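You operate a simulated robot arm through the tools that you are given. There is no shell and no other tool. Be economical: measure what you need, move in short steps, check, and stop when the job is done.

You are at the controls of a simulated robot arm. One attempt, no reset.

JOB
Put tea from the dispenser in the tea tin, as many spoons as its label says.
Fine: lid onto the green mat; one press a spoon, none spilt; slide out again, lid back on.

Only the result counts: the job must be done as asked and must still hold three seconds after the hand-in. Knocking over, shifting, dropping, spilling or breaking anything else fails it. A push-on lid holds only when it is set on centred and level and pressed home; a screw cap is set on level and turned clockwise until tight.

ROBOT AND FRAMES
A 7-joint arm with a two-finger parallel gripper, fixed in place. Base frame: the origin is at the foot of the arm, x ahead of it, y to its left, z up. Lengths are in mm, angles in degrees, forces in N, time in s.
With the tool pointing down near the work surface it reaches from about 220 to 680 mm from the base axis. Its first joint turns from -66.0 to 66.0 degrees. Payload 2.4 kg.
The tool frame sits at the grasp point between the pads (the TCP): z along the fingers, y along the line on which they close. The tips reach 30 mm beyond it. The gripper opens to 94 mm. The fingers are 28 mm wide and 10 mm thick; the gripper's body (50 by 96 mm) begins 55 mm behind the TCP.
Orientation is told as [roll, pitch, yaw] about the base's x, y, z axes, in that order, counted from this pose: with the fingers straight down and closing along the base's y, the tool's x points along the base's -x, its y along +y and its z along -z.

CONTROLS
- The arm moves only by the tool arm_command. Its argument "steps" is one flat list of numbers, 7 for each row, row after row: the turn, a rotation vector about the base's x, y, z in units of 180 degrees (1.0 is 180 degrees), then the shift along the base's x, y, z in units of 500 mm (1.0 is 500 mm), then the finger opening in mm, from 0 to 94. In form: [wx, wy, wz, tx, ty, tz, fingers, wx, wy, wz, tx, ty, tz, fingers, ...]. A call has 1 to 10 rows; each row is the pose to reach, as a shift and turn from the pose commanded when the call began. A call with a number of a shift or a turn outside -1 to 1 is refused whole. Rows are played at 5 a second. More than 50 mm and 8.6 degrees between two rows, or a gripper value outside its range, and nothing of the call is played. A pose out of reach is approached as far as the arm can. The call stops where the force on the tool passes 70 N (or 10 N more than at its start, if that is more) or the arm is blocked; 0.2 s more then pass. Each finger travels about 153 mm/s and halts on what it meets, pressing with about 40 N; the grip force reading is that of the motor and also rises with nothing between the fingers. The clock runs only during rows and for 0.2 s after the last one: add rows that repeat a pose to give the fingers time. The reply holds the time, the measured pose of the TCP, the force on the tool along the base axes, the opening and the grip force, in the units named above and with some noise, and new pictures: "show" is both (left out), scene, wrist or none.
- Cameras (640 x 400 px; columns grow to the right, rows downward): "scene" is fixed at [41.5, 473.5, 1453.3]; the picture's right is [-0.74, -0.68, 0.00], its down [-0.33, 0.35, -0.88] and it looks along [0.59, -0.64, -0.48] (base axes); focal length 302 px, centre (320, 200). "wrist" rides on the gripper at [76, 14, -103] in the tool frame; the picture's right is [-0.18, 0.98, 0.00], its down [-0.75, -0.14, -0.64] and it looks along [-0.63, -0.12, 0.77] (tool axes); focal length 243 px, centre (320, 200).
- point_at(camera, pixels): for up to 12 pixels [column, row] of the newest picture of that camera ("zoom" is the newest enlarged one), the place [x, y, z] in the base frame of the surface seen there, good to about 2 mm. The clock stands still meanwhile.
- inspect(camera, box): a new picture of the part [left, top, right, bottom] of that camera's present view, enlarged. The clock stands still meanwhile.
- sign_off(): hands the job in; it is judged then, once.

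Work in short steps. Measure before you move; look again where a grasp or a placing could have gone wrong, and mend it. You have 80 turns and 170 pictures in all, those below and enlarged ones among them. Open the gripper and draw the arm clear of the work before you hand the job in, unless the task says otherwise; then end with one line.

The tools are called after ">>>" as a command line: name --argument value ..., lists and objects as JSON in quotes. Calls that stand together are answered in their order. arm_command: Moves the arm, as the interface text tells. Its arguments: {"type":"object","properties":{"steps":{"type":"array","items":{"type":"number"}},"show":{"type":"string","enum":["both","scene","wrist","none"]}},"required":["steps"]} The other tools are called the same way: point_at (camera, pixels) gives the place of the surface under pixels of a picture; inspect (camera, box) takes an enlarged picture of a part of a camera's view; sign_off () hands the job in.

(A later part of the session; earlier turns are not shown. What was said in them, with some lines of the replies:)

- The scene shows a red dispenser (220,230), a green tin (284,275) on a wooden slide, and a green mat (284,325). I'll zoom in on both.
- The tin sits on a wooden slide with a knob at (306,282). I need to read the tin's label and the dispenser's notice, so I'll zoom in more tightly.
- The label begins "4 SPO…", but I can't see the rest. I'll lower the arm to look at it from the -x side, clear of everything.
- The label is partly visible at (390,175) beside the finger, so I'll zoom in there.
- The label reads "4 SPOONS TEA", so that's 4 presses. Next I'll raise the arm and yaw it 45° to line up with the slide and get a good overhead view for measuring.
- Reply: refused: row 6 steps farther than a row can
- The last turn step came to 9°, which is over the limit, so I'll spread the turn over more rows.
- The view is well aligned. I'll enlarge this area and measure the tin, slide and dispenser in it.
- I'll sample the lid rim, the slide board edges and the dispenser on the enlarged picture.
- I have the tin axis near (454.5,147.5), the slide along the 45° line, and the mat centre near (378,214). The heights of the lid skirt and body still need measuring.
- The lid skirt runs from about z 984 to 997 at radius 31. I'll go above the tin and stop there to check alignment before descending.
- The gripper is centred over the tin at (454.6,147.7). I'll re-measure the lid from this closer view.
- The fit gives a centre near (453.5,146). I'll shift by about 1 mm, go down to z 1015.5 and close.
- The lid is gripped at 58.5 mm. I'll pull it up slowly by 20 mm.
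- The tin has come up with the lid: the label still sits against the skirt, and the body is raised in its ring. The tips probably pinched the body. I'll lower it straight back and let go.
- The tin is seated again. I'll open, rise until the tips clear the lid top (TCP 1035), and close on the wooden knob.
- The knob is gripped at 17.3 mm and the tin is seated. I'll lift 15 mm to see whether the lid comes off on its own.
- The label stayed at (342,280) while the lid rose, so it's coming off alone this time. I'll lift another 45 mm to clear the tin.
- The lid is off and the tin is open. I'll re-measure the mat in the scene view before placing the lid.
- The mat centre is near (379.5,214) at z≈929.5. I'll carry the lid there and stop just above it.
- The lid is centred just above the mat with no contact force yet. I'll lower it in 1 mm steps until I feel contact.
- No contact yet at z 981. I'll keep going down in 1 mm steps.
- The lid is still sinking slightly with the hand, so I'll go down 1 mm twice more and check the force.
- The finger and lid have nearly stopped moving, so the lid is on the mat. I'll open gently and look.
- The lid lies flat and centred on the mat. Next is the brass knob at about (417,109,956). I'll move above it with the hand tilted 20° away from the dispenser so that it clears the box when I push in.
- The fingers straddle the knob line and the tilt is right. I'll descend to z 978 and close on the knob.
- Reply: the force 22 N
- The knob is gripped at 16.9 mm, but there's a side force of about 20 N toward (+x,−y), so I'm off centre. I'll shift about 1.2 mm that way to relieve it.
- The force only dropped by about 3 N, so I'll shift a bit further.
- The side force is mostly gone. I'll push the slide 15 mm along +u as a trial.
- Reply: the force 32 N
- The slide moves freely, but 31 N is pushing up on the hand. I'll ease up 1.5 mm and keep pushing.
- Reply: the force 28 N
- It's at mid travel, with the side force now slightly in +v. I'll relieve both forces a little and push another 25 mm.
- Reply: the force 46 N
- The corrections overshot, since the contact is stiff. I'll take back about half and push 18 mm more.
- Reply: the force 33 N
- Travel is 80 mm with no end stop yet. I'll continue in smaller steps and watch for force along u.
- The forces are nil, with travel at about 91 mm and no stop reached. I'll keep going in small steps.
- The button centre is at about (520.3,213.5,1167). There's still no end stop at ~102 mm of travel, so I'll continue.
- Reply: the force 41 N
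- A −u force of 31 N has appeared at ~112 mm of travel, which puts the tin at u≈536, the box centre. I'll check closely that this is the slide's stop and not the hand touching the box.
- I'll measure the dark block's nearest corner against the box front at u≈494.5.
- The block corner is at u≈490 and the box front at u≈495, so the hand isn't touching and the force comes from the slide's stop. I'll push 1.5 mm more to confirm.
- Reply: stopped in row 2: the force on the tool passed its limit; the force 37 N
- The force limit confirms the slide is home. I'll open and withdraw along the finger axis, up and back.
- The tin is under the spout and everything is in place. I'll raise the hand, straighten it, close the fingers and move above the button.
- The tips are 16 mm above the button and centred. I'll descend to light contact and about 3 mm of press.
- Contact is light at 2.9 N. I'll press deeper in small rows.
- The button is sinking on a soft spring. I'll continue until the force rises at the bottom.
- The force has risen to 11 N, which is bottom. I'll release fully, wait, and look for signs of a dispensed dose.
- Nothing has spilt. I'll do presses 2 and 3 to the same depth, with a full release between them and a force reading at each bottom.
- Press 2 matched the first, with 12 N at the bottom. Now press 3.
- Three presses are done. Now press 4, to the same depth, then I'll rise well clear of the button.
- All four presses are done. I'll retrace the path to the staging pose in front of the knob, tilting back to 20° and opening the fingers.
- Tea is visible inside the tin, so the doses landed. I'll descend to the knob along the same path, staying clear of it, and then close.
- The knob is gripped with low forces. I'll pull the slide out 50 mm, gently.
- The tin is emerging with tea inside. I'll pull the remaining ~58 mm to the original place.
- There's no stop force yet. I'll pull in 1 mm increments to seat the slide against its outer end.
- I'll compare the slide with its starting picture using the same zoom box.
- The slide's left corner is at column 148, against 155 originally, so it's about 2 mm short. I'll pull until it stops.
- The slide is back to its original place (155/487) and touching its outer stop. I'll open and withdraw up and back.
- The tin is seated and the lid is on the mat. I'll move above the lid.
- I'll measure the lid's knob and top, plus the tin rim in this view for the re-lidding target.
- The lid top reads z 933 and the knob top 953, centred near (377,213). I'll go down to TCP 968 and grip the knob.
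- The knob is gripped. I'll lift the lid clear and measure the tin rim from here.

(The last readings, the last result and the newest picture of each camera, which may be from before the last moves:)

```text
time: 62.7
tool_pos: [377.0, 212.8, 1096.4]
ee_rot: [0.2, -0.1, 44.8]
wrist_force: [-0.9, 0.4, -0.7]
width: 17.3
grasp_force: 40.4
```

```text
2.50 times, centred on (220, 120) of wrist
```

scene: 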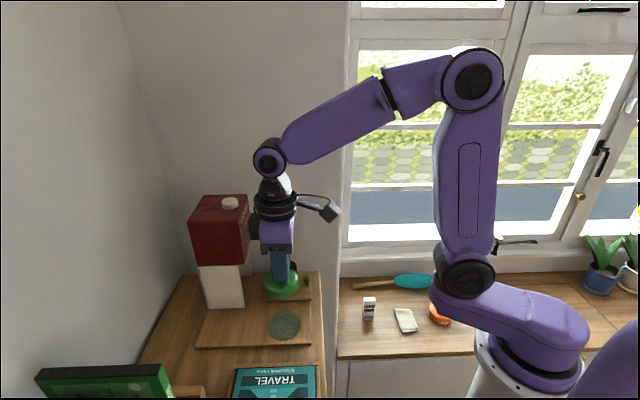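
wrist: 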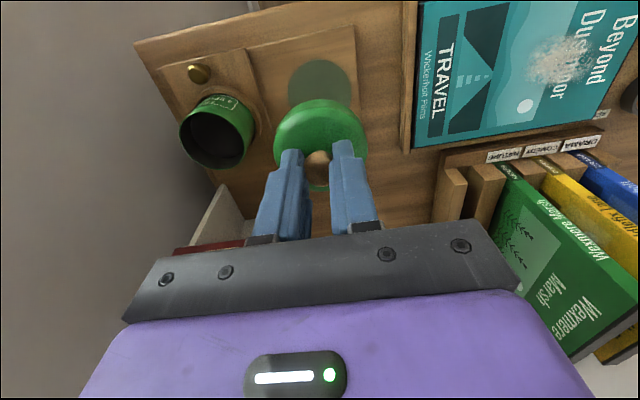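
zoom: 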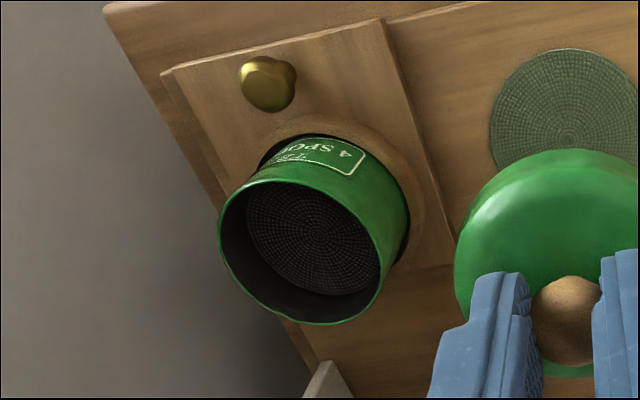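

I'll sample points on the tin rim in the enlarged picture.

>>> point_at --camera "zoom" --pixels '[[220, 230], [222, 215], [232, 270], [262, 306], [310, 323], [355, 314], [378, 290], [382, 265], [240, 190], [270, 180], [330, 192], [362, 222]]'

>>> inspect --camera "scene" --box '[255, 240, 315, 310]'

```text
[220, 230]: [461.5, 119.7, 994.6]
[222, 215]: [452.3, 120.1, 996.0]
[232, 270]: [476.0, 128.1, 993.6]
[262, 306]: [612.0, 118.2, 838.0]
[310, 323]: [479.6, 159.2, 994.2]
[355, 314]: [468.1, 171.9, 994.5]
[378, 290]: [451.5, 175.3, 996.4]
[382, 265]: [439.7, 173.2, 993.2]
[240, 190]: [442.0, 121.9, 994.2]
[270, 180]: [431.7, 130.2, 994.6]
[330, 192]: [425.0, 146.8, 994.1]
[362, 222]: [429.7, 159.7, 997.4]
```

```text
5.71 times, centred on (285, 275) of scene
```

zoom: 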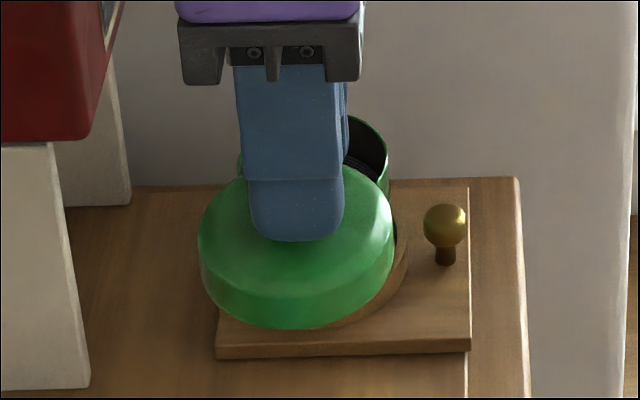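

I get a tin centre near (454,147.2). Next I'll measure how the held lid sits relative to the TCP at (377,212.9,1096.4).

>>> inspect --camera "wrist" --box '[260, 80, 390, 210]'

>>> point_at --camera "wrist" --pixels '[[280, 130], [290, 112], [305, 103], [320, 100], [340, 105], [355, 118], [362, 133], [277, 150], [364, 148], [316, 158], [312, 186], [322, 186]]'

```text
3.08 times, centred on (325, 145) of wrist
```

zoom: 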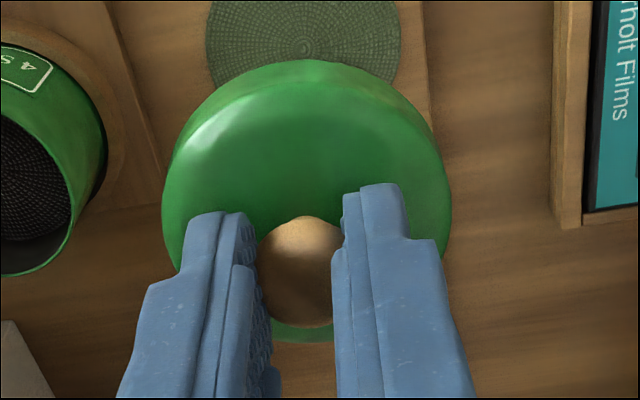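

```text
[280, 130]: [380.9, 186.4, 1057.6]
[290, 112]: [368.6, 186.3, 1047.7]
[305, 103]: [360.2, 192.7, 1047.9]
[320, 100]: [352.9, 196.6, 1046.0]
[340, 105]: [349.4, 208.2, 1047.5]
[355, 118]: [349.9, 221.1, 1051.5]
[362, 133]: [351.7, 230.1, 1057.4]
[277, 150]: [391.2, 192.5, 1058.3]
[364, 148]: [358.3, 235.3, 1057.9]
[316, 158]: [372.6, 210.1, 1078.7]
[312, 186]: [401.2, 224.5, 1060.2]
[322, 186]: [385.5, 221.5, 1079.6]
```

The held lid is level and centred on the TCP to within 1 mm. I'll carry it over the tin and stop about 8 mm above seated.

>>> arm_command --steps '[0, 0, 0, 0.04, -0.034, 0, 10, 0, 0, 0, 0.08, -0.068, 0, 10, 0, 0, 0, 0.12, -0.102, 0, 10, 0, 0, 0, 0.1546, -0.132, 0, 10, 0, 0, 0, 0.1546, -0.132, -0.04, 10, 0, 0, 0, 0.1546, -0.132, -0.07, 10, 0, 0, 0, 0.1546, -0.132, -0.07, 10]' --show "none"

>>> inspect --camera "scene" --box '[255, 230, 315, 300]'

>>> inspect --camera "wrist" --box '[240, 20, 400, 200]'

```text
time: 64.3
tool_pos: [455.2, 144.1, 1061.2]
ee_rot: [0.0, -0.1, 44.9]
wrist_force: [0.7, 0.2, 0.1]
width: 16.8
grasp_force: 40.1
```

```text
5.71 times, centred on (285, 265) of scene
```

zoom: 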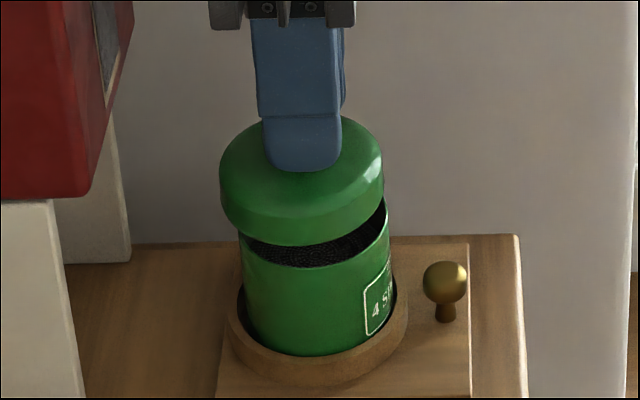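

```text
2.22 times, centred on (320, 110) of wrist
```

zoom: 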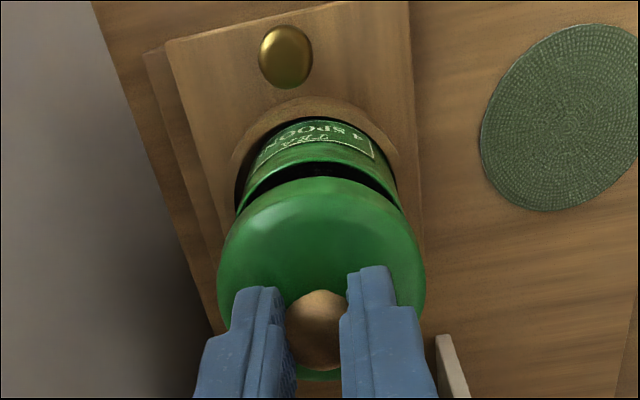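

In the scene view the lid looks a few mm toward the dispenser relative to the tin. I'll measure the lid rim and tin rim directly here.

>>> point_at --camera "zoom" --pixels '[[222, 270], [225, 240], [245, 208], [280, 188], [320, 180], [365, 186], [400, 215], [418, 250], [422, 285], [300, 375], [340, 378]]'

>>> inspect --camera "scene" --box '[255, 230, 315, 300]'

>>> point_at --camera "zoom" --pixels '[[301, 240], [301, 225], [225, 200], [380, 195], [230, 175], [378, 165], [245, 290], [315, 285], [388, 250], [315, 268], [250, 255], [385, 225]]'

```text
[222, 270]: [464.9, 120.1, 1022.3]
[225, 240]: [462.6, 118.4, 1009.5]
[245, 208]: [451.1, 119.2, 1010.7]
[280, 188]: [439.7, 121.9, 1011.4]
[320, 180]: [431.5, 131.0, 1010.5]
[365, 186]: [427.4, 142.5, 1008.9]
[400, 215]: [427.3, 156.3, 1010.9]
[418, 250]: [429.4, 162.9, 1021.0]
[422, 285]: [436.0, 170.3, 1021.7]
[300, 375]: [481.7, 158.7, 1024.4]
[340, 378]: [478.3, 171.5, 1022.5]
```

```text
5.71 times, centred on (285, 265) of scene
```

zoom: 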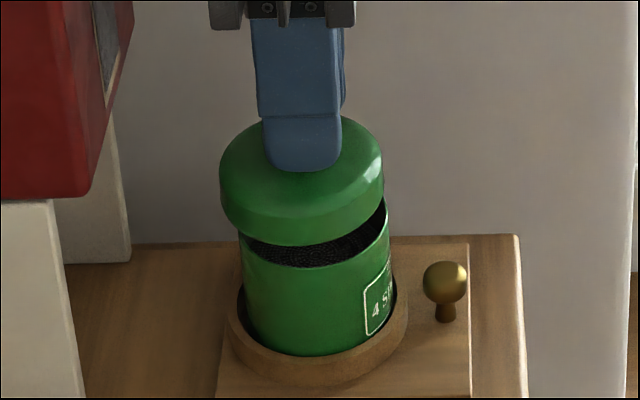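

```text
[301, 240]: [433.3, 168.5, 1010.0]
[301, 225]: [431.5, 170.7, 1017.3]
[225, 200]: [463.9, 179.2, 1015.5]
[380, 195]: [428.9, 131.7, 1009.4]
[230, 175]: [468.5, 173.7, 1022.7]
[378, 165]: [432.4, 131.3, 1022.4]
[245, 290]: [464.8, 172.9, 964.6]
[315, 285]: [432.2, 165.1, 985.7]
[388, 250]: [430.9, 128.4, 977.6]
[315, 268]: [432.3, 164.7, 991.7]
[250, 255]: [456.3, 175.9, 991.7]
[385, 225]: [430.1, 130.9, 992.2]
```

The lid centre is about (456,148.5) and the tin centre about (453.7,147.2), so the lid is ~2.7 mm too far in +u. I'll correct that, lower 10 mm and compare again.

>>> arm_command --steps '[0, 0, 0, -0.0046, -0.0036, 0, 10, 0, 0, 0, -0.0046, -0.0036, -0.012, 10, 0, 0, 0, -0.0046, -0.0036, -0.022, 10, 0, 0, 0, -0.0046, -0.0036, -0.022, 10]' --show "none"

>>> inspect --camera "scene" --box '[255, 230, 315, 300]'

>>> inspect --camera "wrist" --box '[240, 20, 400, 200]'

```text
time: 65.3
tool_pos: [453.0, 144.2, 1049.7]
ee_rot: [0.1, 0.0, 45.0]
wrist_force: [0.2, 1.1, -0.7]
width: 17.4
grasp_force: 40.2
```

```text
5.71 times, centred on (285, 265) of scene
```

zoom: 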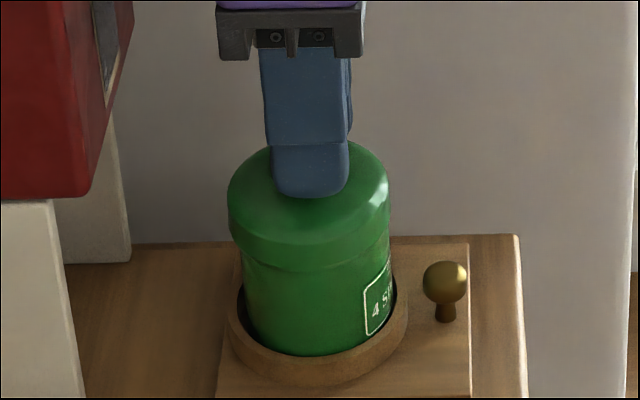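

```text
2.22 times, centred on (320, 110) of wrist
```

zoom: 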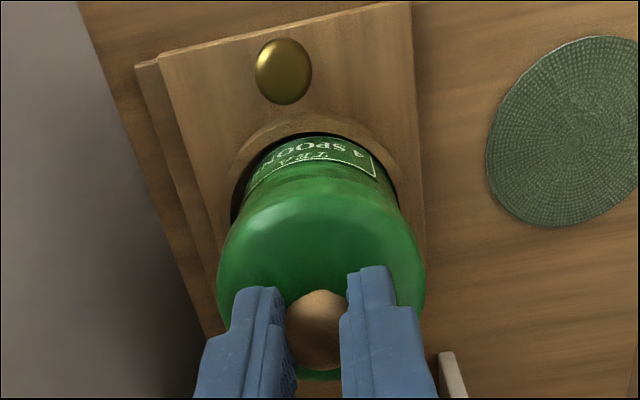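

It now matches the seated geometry from the start (column offset about 6 px, as expected). I'll lower slowly in small rows and feel for contact.

>>> arm_command --steps '[0, 0, 0, 0, 0, -0.006, 10, 0, 0, 0, 0, 0, -0.012, 10, 0, 0, 0, 0, 0, -0.018, 10, 0, 0, 0, 0, 0, -0.018, 10]' --show "none"

>>> inspect --camera "scene" --box '[255, 230, 315, 300]'

```text
time: 66.3
tool_pos: [452.6, 144.7, 1039.5]
ee_rot: [0.2, -0.2, 44.9]
wrist_force: [0.3, 1.3, -0.1]
width: 17.1
grasp_force: 40.3
```

```text
5.71 times, centred on (285, 265) of scene
```

zoom: 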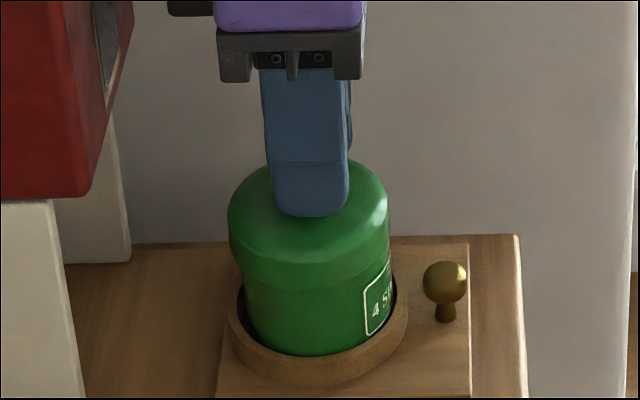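

No contact yet at 1039.5. I'll continue down gently.

>>> arm_command --steps '[0, 0, 0, 0, 0, -0.003, 10, 0, 0, 0, 0, 0, -0.006, 10, 0, 0, 0, 0, 0, -0.008, 10, 0, 0, 0, 0, 0, -0.008, 10]' --show "none"

>>> inspect --camera "scene" --box '[262, 250, 316, 304]'

```text
time: 67.3
tool_pos: [452.6, 144.5, 1035.8]
ee_rot: [0.1, -0.1, 44.9]
wrist_force: [0.3, 1.3, 0.4]
width: 17.1
grasp_force: 40.1
```

```text
7.41 times, centred on (289, 277) of scene
```

zoom: 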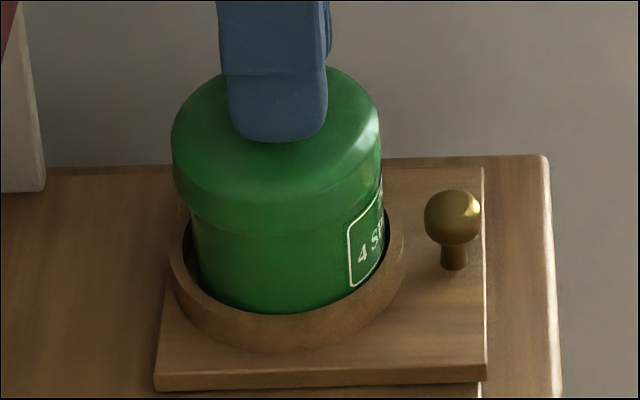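

I'll compare the lid's surface points here with the starting ones measured at the same pixels.

>>> point_at --camera "zoom" --pixels '[[278, 160], [278, 175], [278, 188], [278, 200], [278, 212], [278, 222], [278, 232], [278, 270], [180, 170], [376, 165], [200, 110], [360, 100]]'

>>> inspect --camera "wrist" --box '[240, 20, 400, 200]'

>>> point_at --camera "zoom" --pixels '[[222, 270], [225, 240], [245, 215], [280, 200], [320, 194], [365, 200], [400, 222], [418, 250], [422, 285], [300, 375], [340, 378]]'

```text
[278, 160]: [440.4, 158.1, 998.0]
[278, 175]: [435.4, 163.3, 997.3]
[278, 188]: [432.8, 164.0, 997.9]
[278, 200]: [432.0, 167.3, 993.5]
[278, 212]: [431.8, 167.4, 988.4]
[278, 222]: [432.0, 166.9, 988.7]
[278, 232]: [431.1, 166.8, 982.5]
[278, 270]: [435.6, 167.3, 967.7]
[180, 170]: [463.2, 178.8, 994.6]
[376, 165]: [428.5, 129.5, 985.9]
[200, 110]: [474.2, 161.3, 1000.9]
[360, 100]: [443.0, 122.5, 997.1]
```

```text
2.22 times, centred on (320, 110) of wrist
```

zoom: 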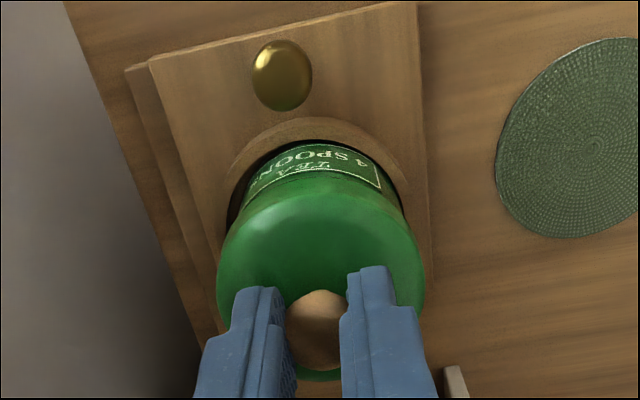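

```text
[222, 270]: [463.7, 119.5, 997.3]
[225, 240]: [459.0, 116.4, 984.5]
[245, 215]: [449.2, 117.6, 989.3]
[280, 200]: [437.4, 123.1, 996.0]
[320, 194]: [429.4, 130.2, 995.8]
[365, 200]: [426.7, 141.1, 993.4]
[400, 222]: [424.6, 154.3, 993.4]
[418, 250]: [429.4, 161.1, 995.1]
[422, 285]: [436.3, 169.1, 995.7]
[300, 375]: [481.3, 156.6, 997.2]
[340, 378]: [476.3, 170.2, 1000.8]
```

The lid matches its original seat to within ~1 mm and is level. I'll press further with the grip to feel the fit.

>>> arm_command --steps '[0, 0, 0, 0, 0, -0.002, 10, 0, 0, 0, 0, 0, -0.004, 10, 0, 0, 0, 0, 0, -0.006, 10, 0, 0, 0, 0, 0, -0.006, 10]' --show "none"

>>> inspect --camera "scene" --box '[262, 250, 316, 304]'

```text
time: 68.3
tool_pos: [454.7, 146.3, 1034.9]
ee_rot: [-0.1, -0.7, 44.9]
wrist_force: [0.6, 0.3, 43.4]
width: 17.3
grasp_force: 40.5
```

```text
7.41 times, centred on (289, 277) of scene
```

zoom: 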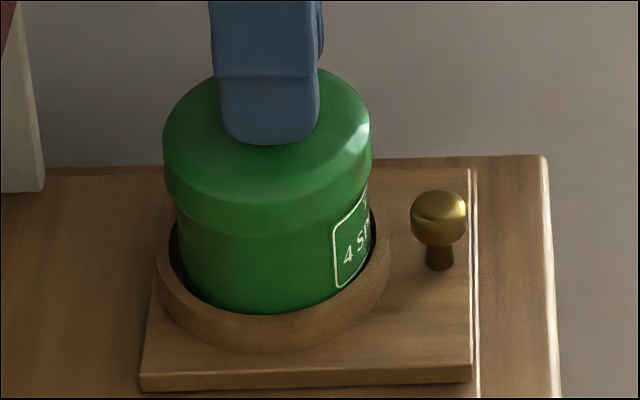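

It's seated with 43 N, but the press drove the slide about 4 mm inward (corner 155→140). I'll relieve the force, let go and rise, then check the lid before pulling the slide back out.

>>> arm_command --steps '[0, 0, 0, 0, 0, 0.003, 10, 0, 0, 0, 0, 0, 0.003, 25, 0, 0, 0, 0, 0, 0.003, 40, 0, 0, 0, 0, 0, 0.003, 45, 0, 0, 0, 0, 0, 0.05, 45, 0, 0, 0, 0, 0, 0.12, 45, 0, 0, 0, 0, 0, 0.12, 45]' --show "wrist"

>>> inspect --camera "scene" --box '[262, 250, 316, 304]'

>>> point_at --camera "zoom" --pixels '[[265, 140], [265, 170], [190, 130], [350, 110], [265, 225], [170, 170], [365, 170], [440, 205], [220, 90], [320, 80]]'

```text
time: 69.9
tool_pos: [450.6, 145.6, 1091.5]
ee_rot: [0.1, -0.2, 44.9]
wrist_force: [0.5, 0.5, 0.5]
width: 45.3
grasp_force: 0.1
```

wrist: 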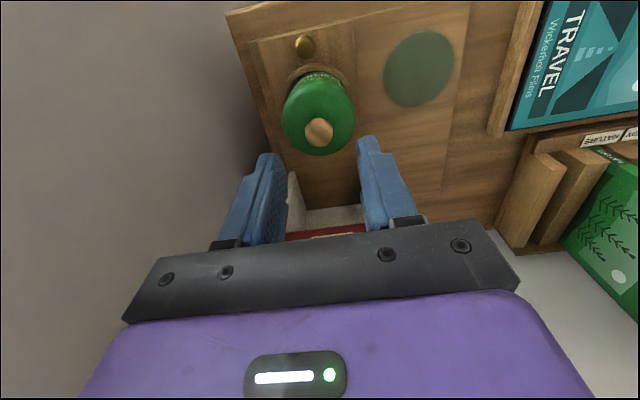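

```text
7.41 times, centred on (289, 277) of scene
```

zoom: 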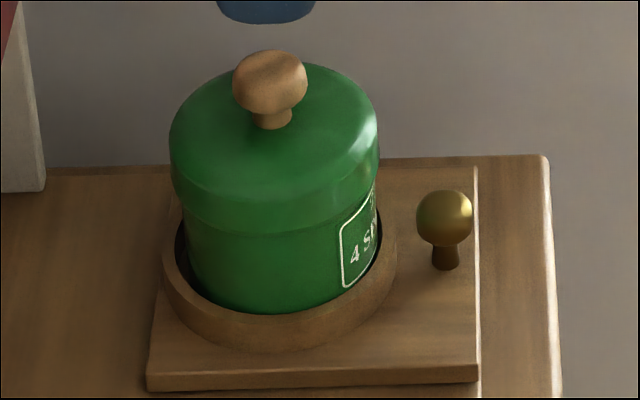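

```text
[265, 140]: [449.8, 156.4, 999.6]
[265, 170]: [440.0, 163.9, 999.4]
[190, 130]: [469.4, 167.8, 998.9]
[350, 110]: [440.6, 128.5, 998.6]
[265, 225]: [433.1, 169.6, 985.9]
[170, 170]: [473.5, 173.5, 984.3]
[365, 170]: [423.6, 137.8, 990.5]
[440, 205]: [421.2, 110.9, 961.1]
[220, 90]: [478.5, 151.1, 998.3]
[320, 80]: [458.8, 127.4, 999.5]
```

The lid is level (998.3–999.6 all round) at its original height. For certainty I'll press straight down on the knob top with closed tips, then restore the slide.

>>> arm_command --steps '[0, 0, 0, 0.005, 0.006, 0, 20, 0, 0, 0, 0.005, 0.006, 0, 0, 0, 0, 0, 0.005, 0.006, -0.04, 0, 0, 0, 0, 0.005, 0.006, -0.075, 0, 0, 0, 0, 0.005, 0.006, -0.081, 0, 0, 0, 0, 0.005, 0.006, -0.084, 0, 0, 0, 0, 0.005, 0.006, -0.087, 0, 0, 0, 0, 0.005, 0.006, -0.089, 0, 0, 0, 0, 0.005, 0.006, -0.089, 0]' --show "none"

>>> inspect --camera "scene" --box '[262, 250, 316, 304]'

```text
time: 71.9
tool_pos: [454.4, 148.2, 1049.2]
ee_rot: [0.2, -0.2, 44.9]
wrist_force: [-1.1, 0.9, 11.8]
width: 0.0
grasp_force: 32.7
```

```text
7.41 times, centred on (289, 277) of scene
```

zoom: 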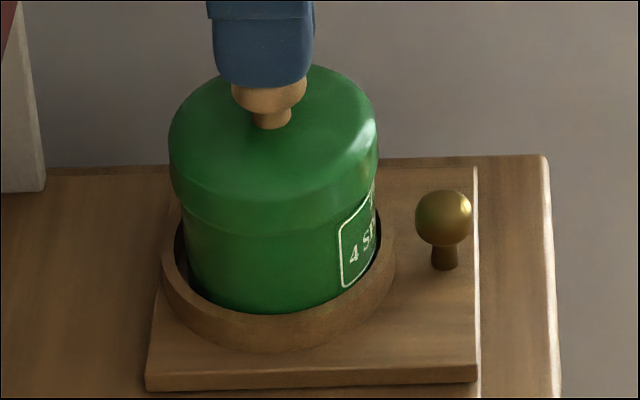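

Contact is at 1049 with 12 N and the slide is steady. I'll press a little harder to ~45 N.

>>> arm_command --steps '[0, 0, 0, 0, 0, -0.002, 0, 0, 0, 0, 0, 0, -0.004, 0, 0, 0, 0, 0, 0, -0.006, 0, 0, 0, 0, 0, 0, -0.006, 0]' --show "none"

>>> inspect --camera "scene" --box '[262, 250, 316, 304]'

```text
time: 72.9
tool_pos: [456.6, 148.7, 1049.2]
ee_rot: [0.0, -0.6, 45.1]
wrist_force: [-3.8, 2.5, 44.1]
width: 0.2
grasp_force: 33.5
```

```text
7.41 times, centred on (289, 277) of scene
```

zoom: 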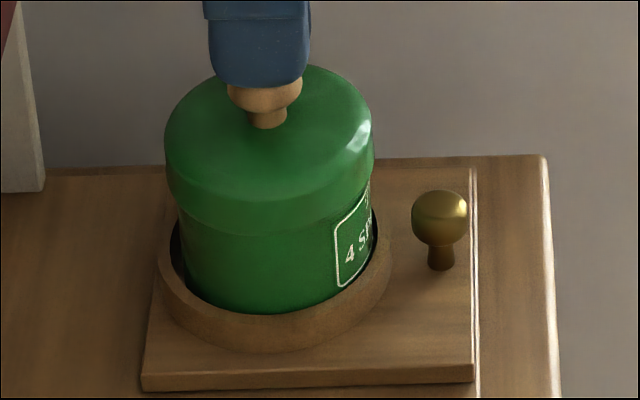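

There's no further travel at 44 N, so the lid is home. I'll rise, back away, tilt and stage at the brass knob to pull the slide the last ~4 mm out.

>>> arm_command --steps '[0, 0, 0, 0, 0, 0.03, 0, 0, 0, 0, 0, 0, 0.11, 10, 0, 0, 0, -0.06, -0.062, 0.13, 30, 0.02, -0.02, 0, -0.1164, -0.1238, 0.13, 45, 0.04, -0.04, 0, -0.1164, -0.1238, 0.13, 45, 0.06, -0.06, 0, -0.1164, -0.1238, 0.1, 45, 0.0786, -0.0786, 0, -0.1164, -0.1238, 0.06, 45, 0.0786, -0.0786, 0, -0.1164, -0.1238, 0.027, 45, 0.0786, -0.0786, 0, -0.1164, -0.1238, 0.027, 45]' --show "wrist"

>>> inspect --camera "scene" --box '[262, 250, 316, 304]'

>>> point_at --camera "zoom" --pixels '[[442, 210], [442, 225], [442, 260]]'

```text
time: 74.9
tool_pos: [398.4, 87.1, 1058.9]
ee_rot: [0.2, -20.2, 45.0]
wrist_force: [0.0, 0.3, -0.2]
width: 44.9
grasp_force: 0.1
```

wrist: 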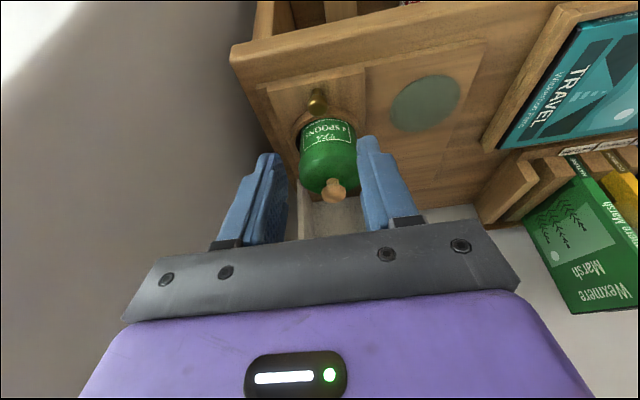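

```text
7.41 times, centred on (289, 277) of scene
```

zoom: 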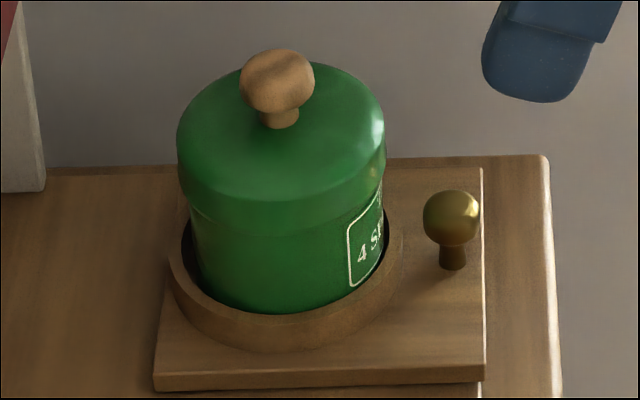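

```text
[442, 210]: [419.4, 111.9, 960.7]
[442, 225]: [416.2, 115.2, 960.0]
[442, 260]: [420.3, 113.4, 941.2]
```

On unloading the slide came back to columns 153/485, within about 0.6 mm of the original 155/487. The lid sits level and centred, so no pull is needed. I'll draw the arm clear and take a final look.

>>> arm_command --steps '[0, 0, 0, -0.02, -0.02, 0.08, 60, 0, 0, 0, -0.04, -0.04, 0.17, 80, -0.02, 0.02, 0, -0.05, -0.05, 0.26, 90, -0.04, 0.04, 0, -0.05, -0.05, 0.35, 90, -0.0786, 0.0786, 0, -0.05, -0.05, 0.44, 90, -0.0786, 0.0786, 0, -0.05, -0.05, 0.5, 90, -0.0786, 0.0786, 0, -0.05, -0.05, 0.5, 90]'

>>> inspect --camera "scene" --box '[180, 180, 340, 360]'

>>> inspect --camera "scene" --box '[262, 250, 316, 304]'

>>> point_at --camera "zoom" --pixels '[[278, 145], [278, 175], [205, 120], [360, 105], [225, 90], [335, 85], [278, 226], [190, 190], [375, 180]]'

```text
refused: row 5 steps farther than a row can; nothing moved
```

```text
2.22 times, centred on (260, 270) of scene
```

zoom: 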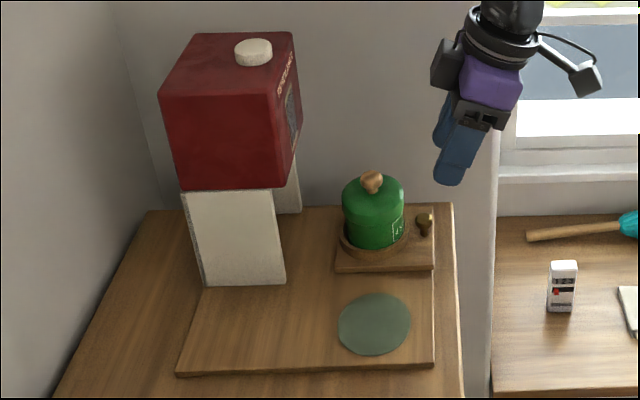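

```text
7.41 times, centred on (289, 277) of scene
```

zoom: 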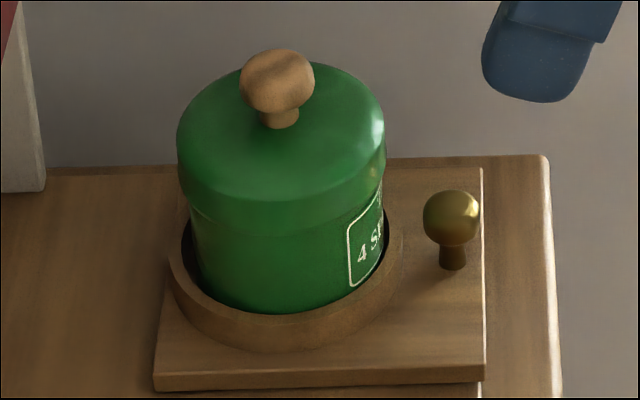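

```text
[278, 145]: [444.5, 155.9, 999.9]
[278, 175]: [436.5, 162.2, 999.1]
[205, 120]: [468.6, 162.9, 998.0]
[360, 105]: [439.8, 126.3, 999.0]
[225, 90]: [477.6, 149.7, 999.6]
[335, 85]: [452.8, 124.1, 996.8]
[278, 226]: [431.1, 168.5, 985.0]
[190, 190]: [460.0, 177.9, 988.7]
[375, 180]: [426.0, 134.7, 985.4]
```

That was refused because one turn step was too large. The lid reads level at ~999 and nothing has spilt. I'll retreat with smaller steps.

>>> arm_command --steps '[0, 0, 0, -0.02, -0.02, 0.08, 60, 0, 0, 0, -0.04, -0.04, 0.17, 80, -0.02, 0.02, 0, -0.05, -0.05, 0.25, 90, -0.04, 0.04, 0, -0.05, -0.05, 0.33, 90, -0.06, 0.06, 0, -0.05, -0.05, 0.4, 90, -0.0786, 0.0786, 0, -0.05, -0.05, 0.46, 90, -0.0786, 0.0786, 0, -0.05, -0.05, 0.46, 90]'

```text
time: 76.5
tool_pos: [371.0, 62.2, 1291.3]
ee_rot: [0.2, 0.0, 44.9]
wrist_force: [0.6, 0.7, 0.1]
width: 90.1
grasp_force: 0.1
```

scene: 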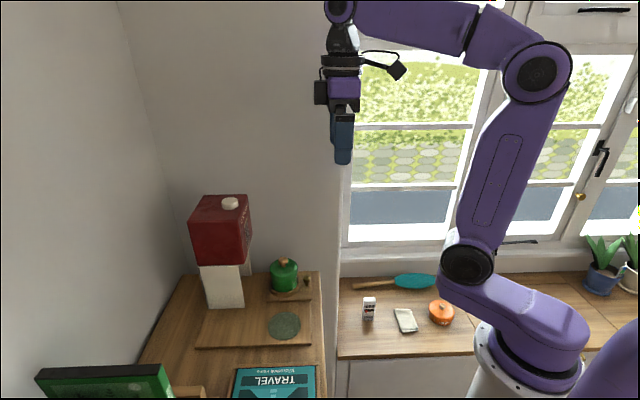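
wrist: 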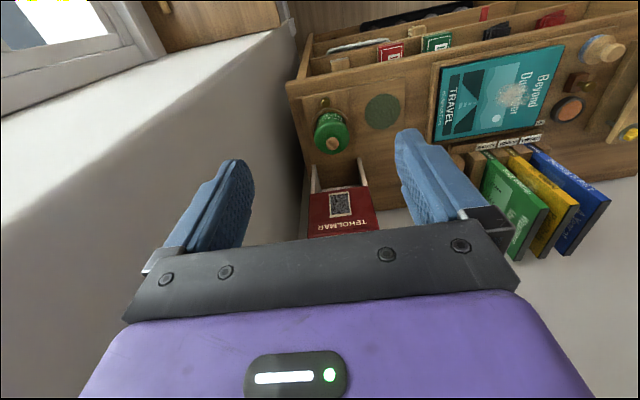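

The arm is clear and open. The tin has its lid on at (284,275), the slide is out, the mat is empty, and nothing is spilt, so I'm handing in.

>>> sign_off

```text
The job is handed in.
```

The job is handed in: I put four spoons of tea (one full press each) in the tin, pulled the slide back out, pressed the lid home, and saw no spills.
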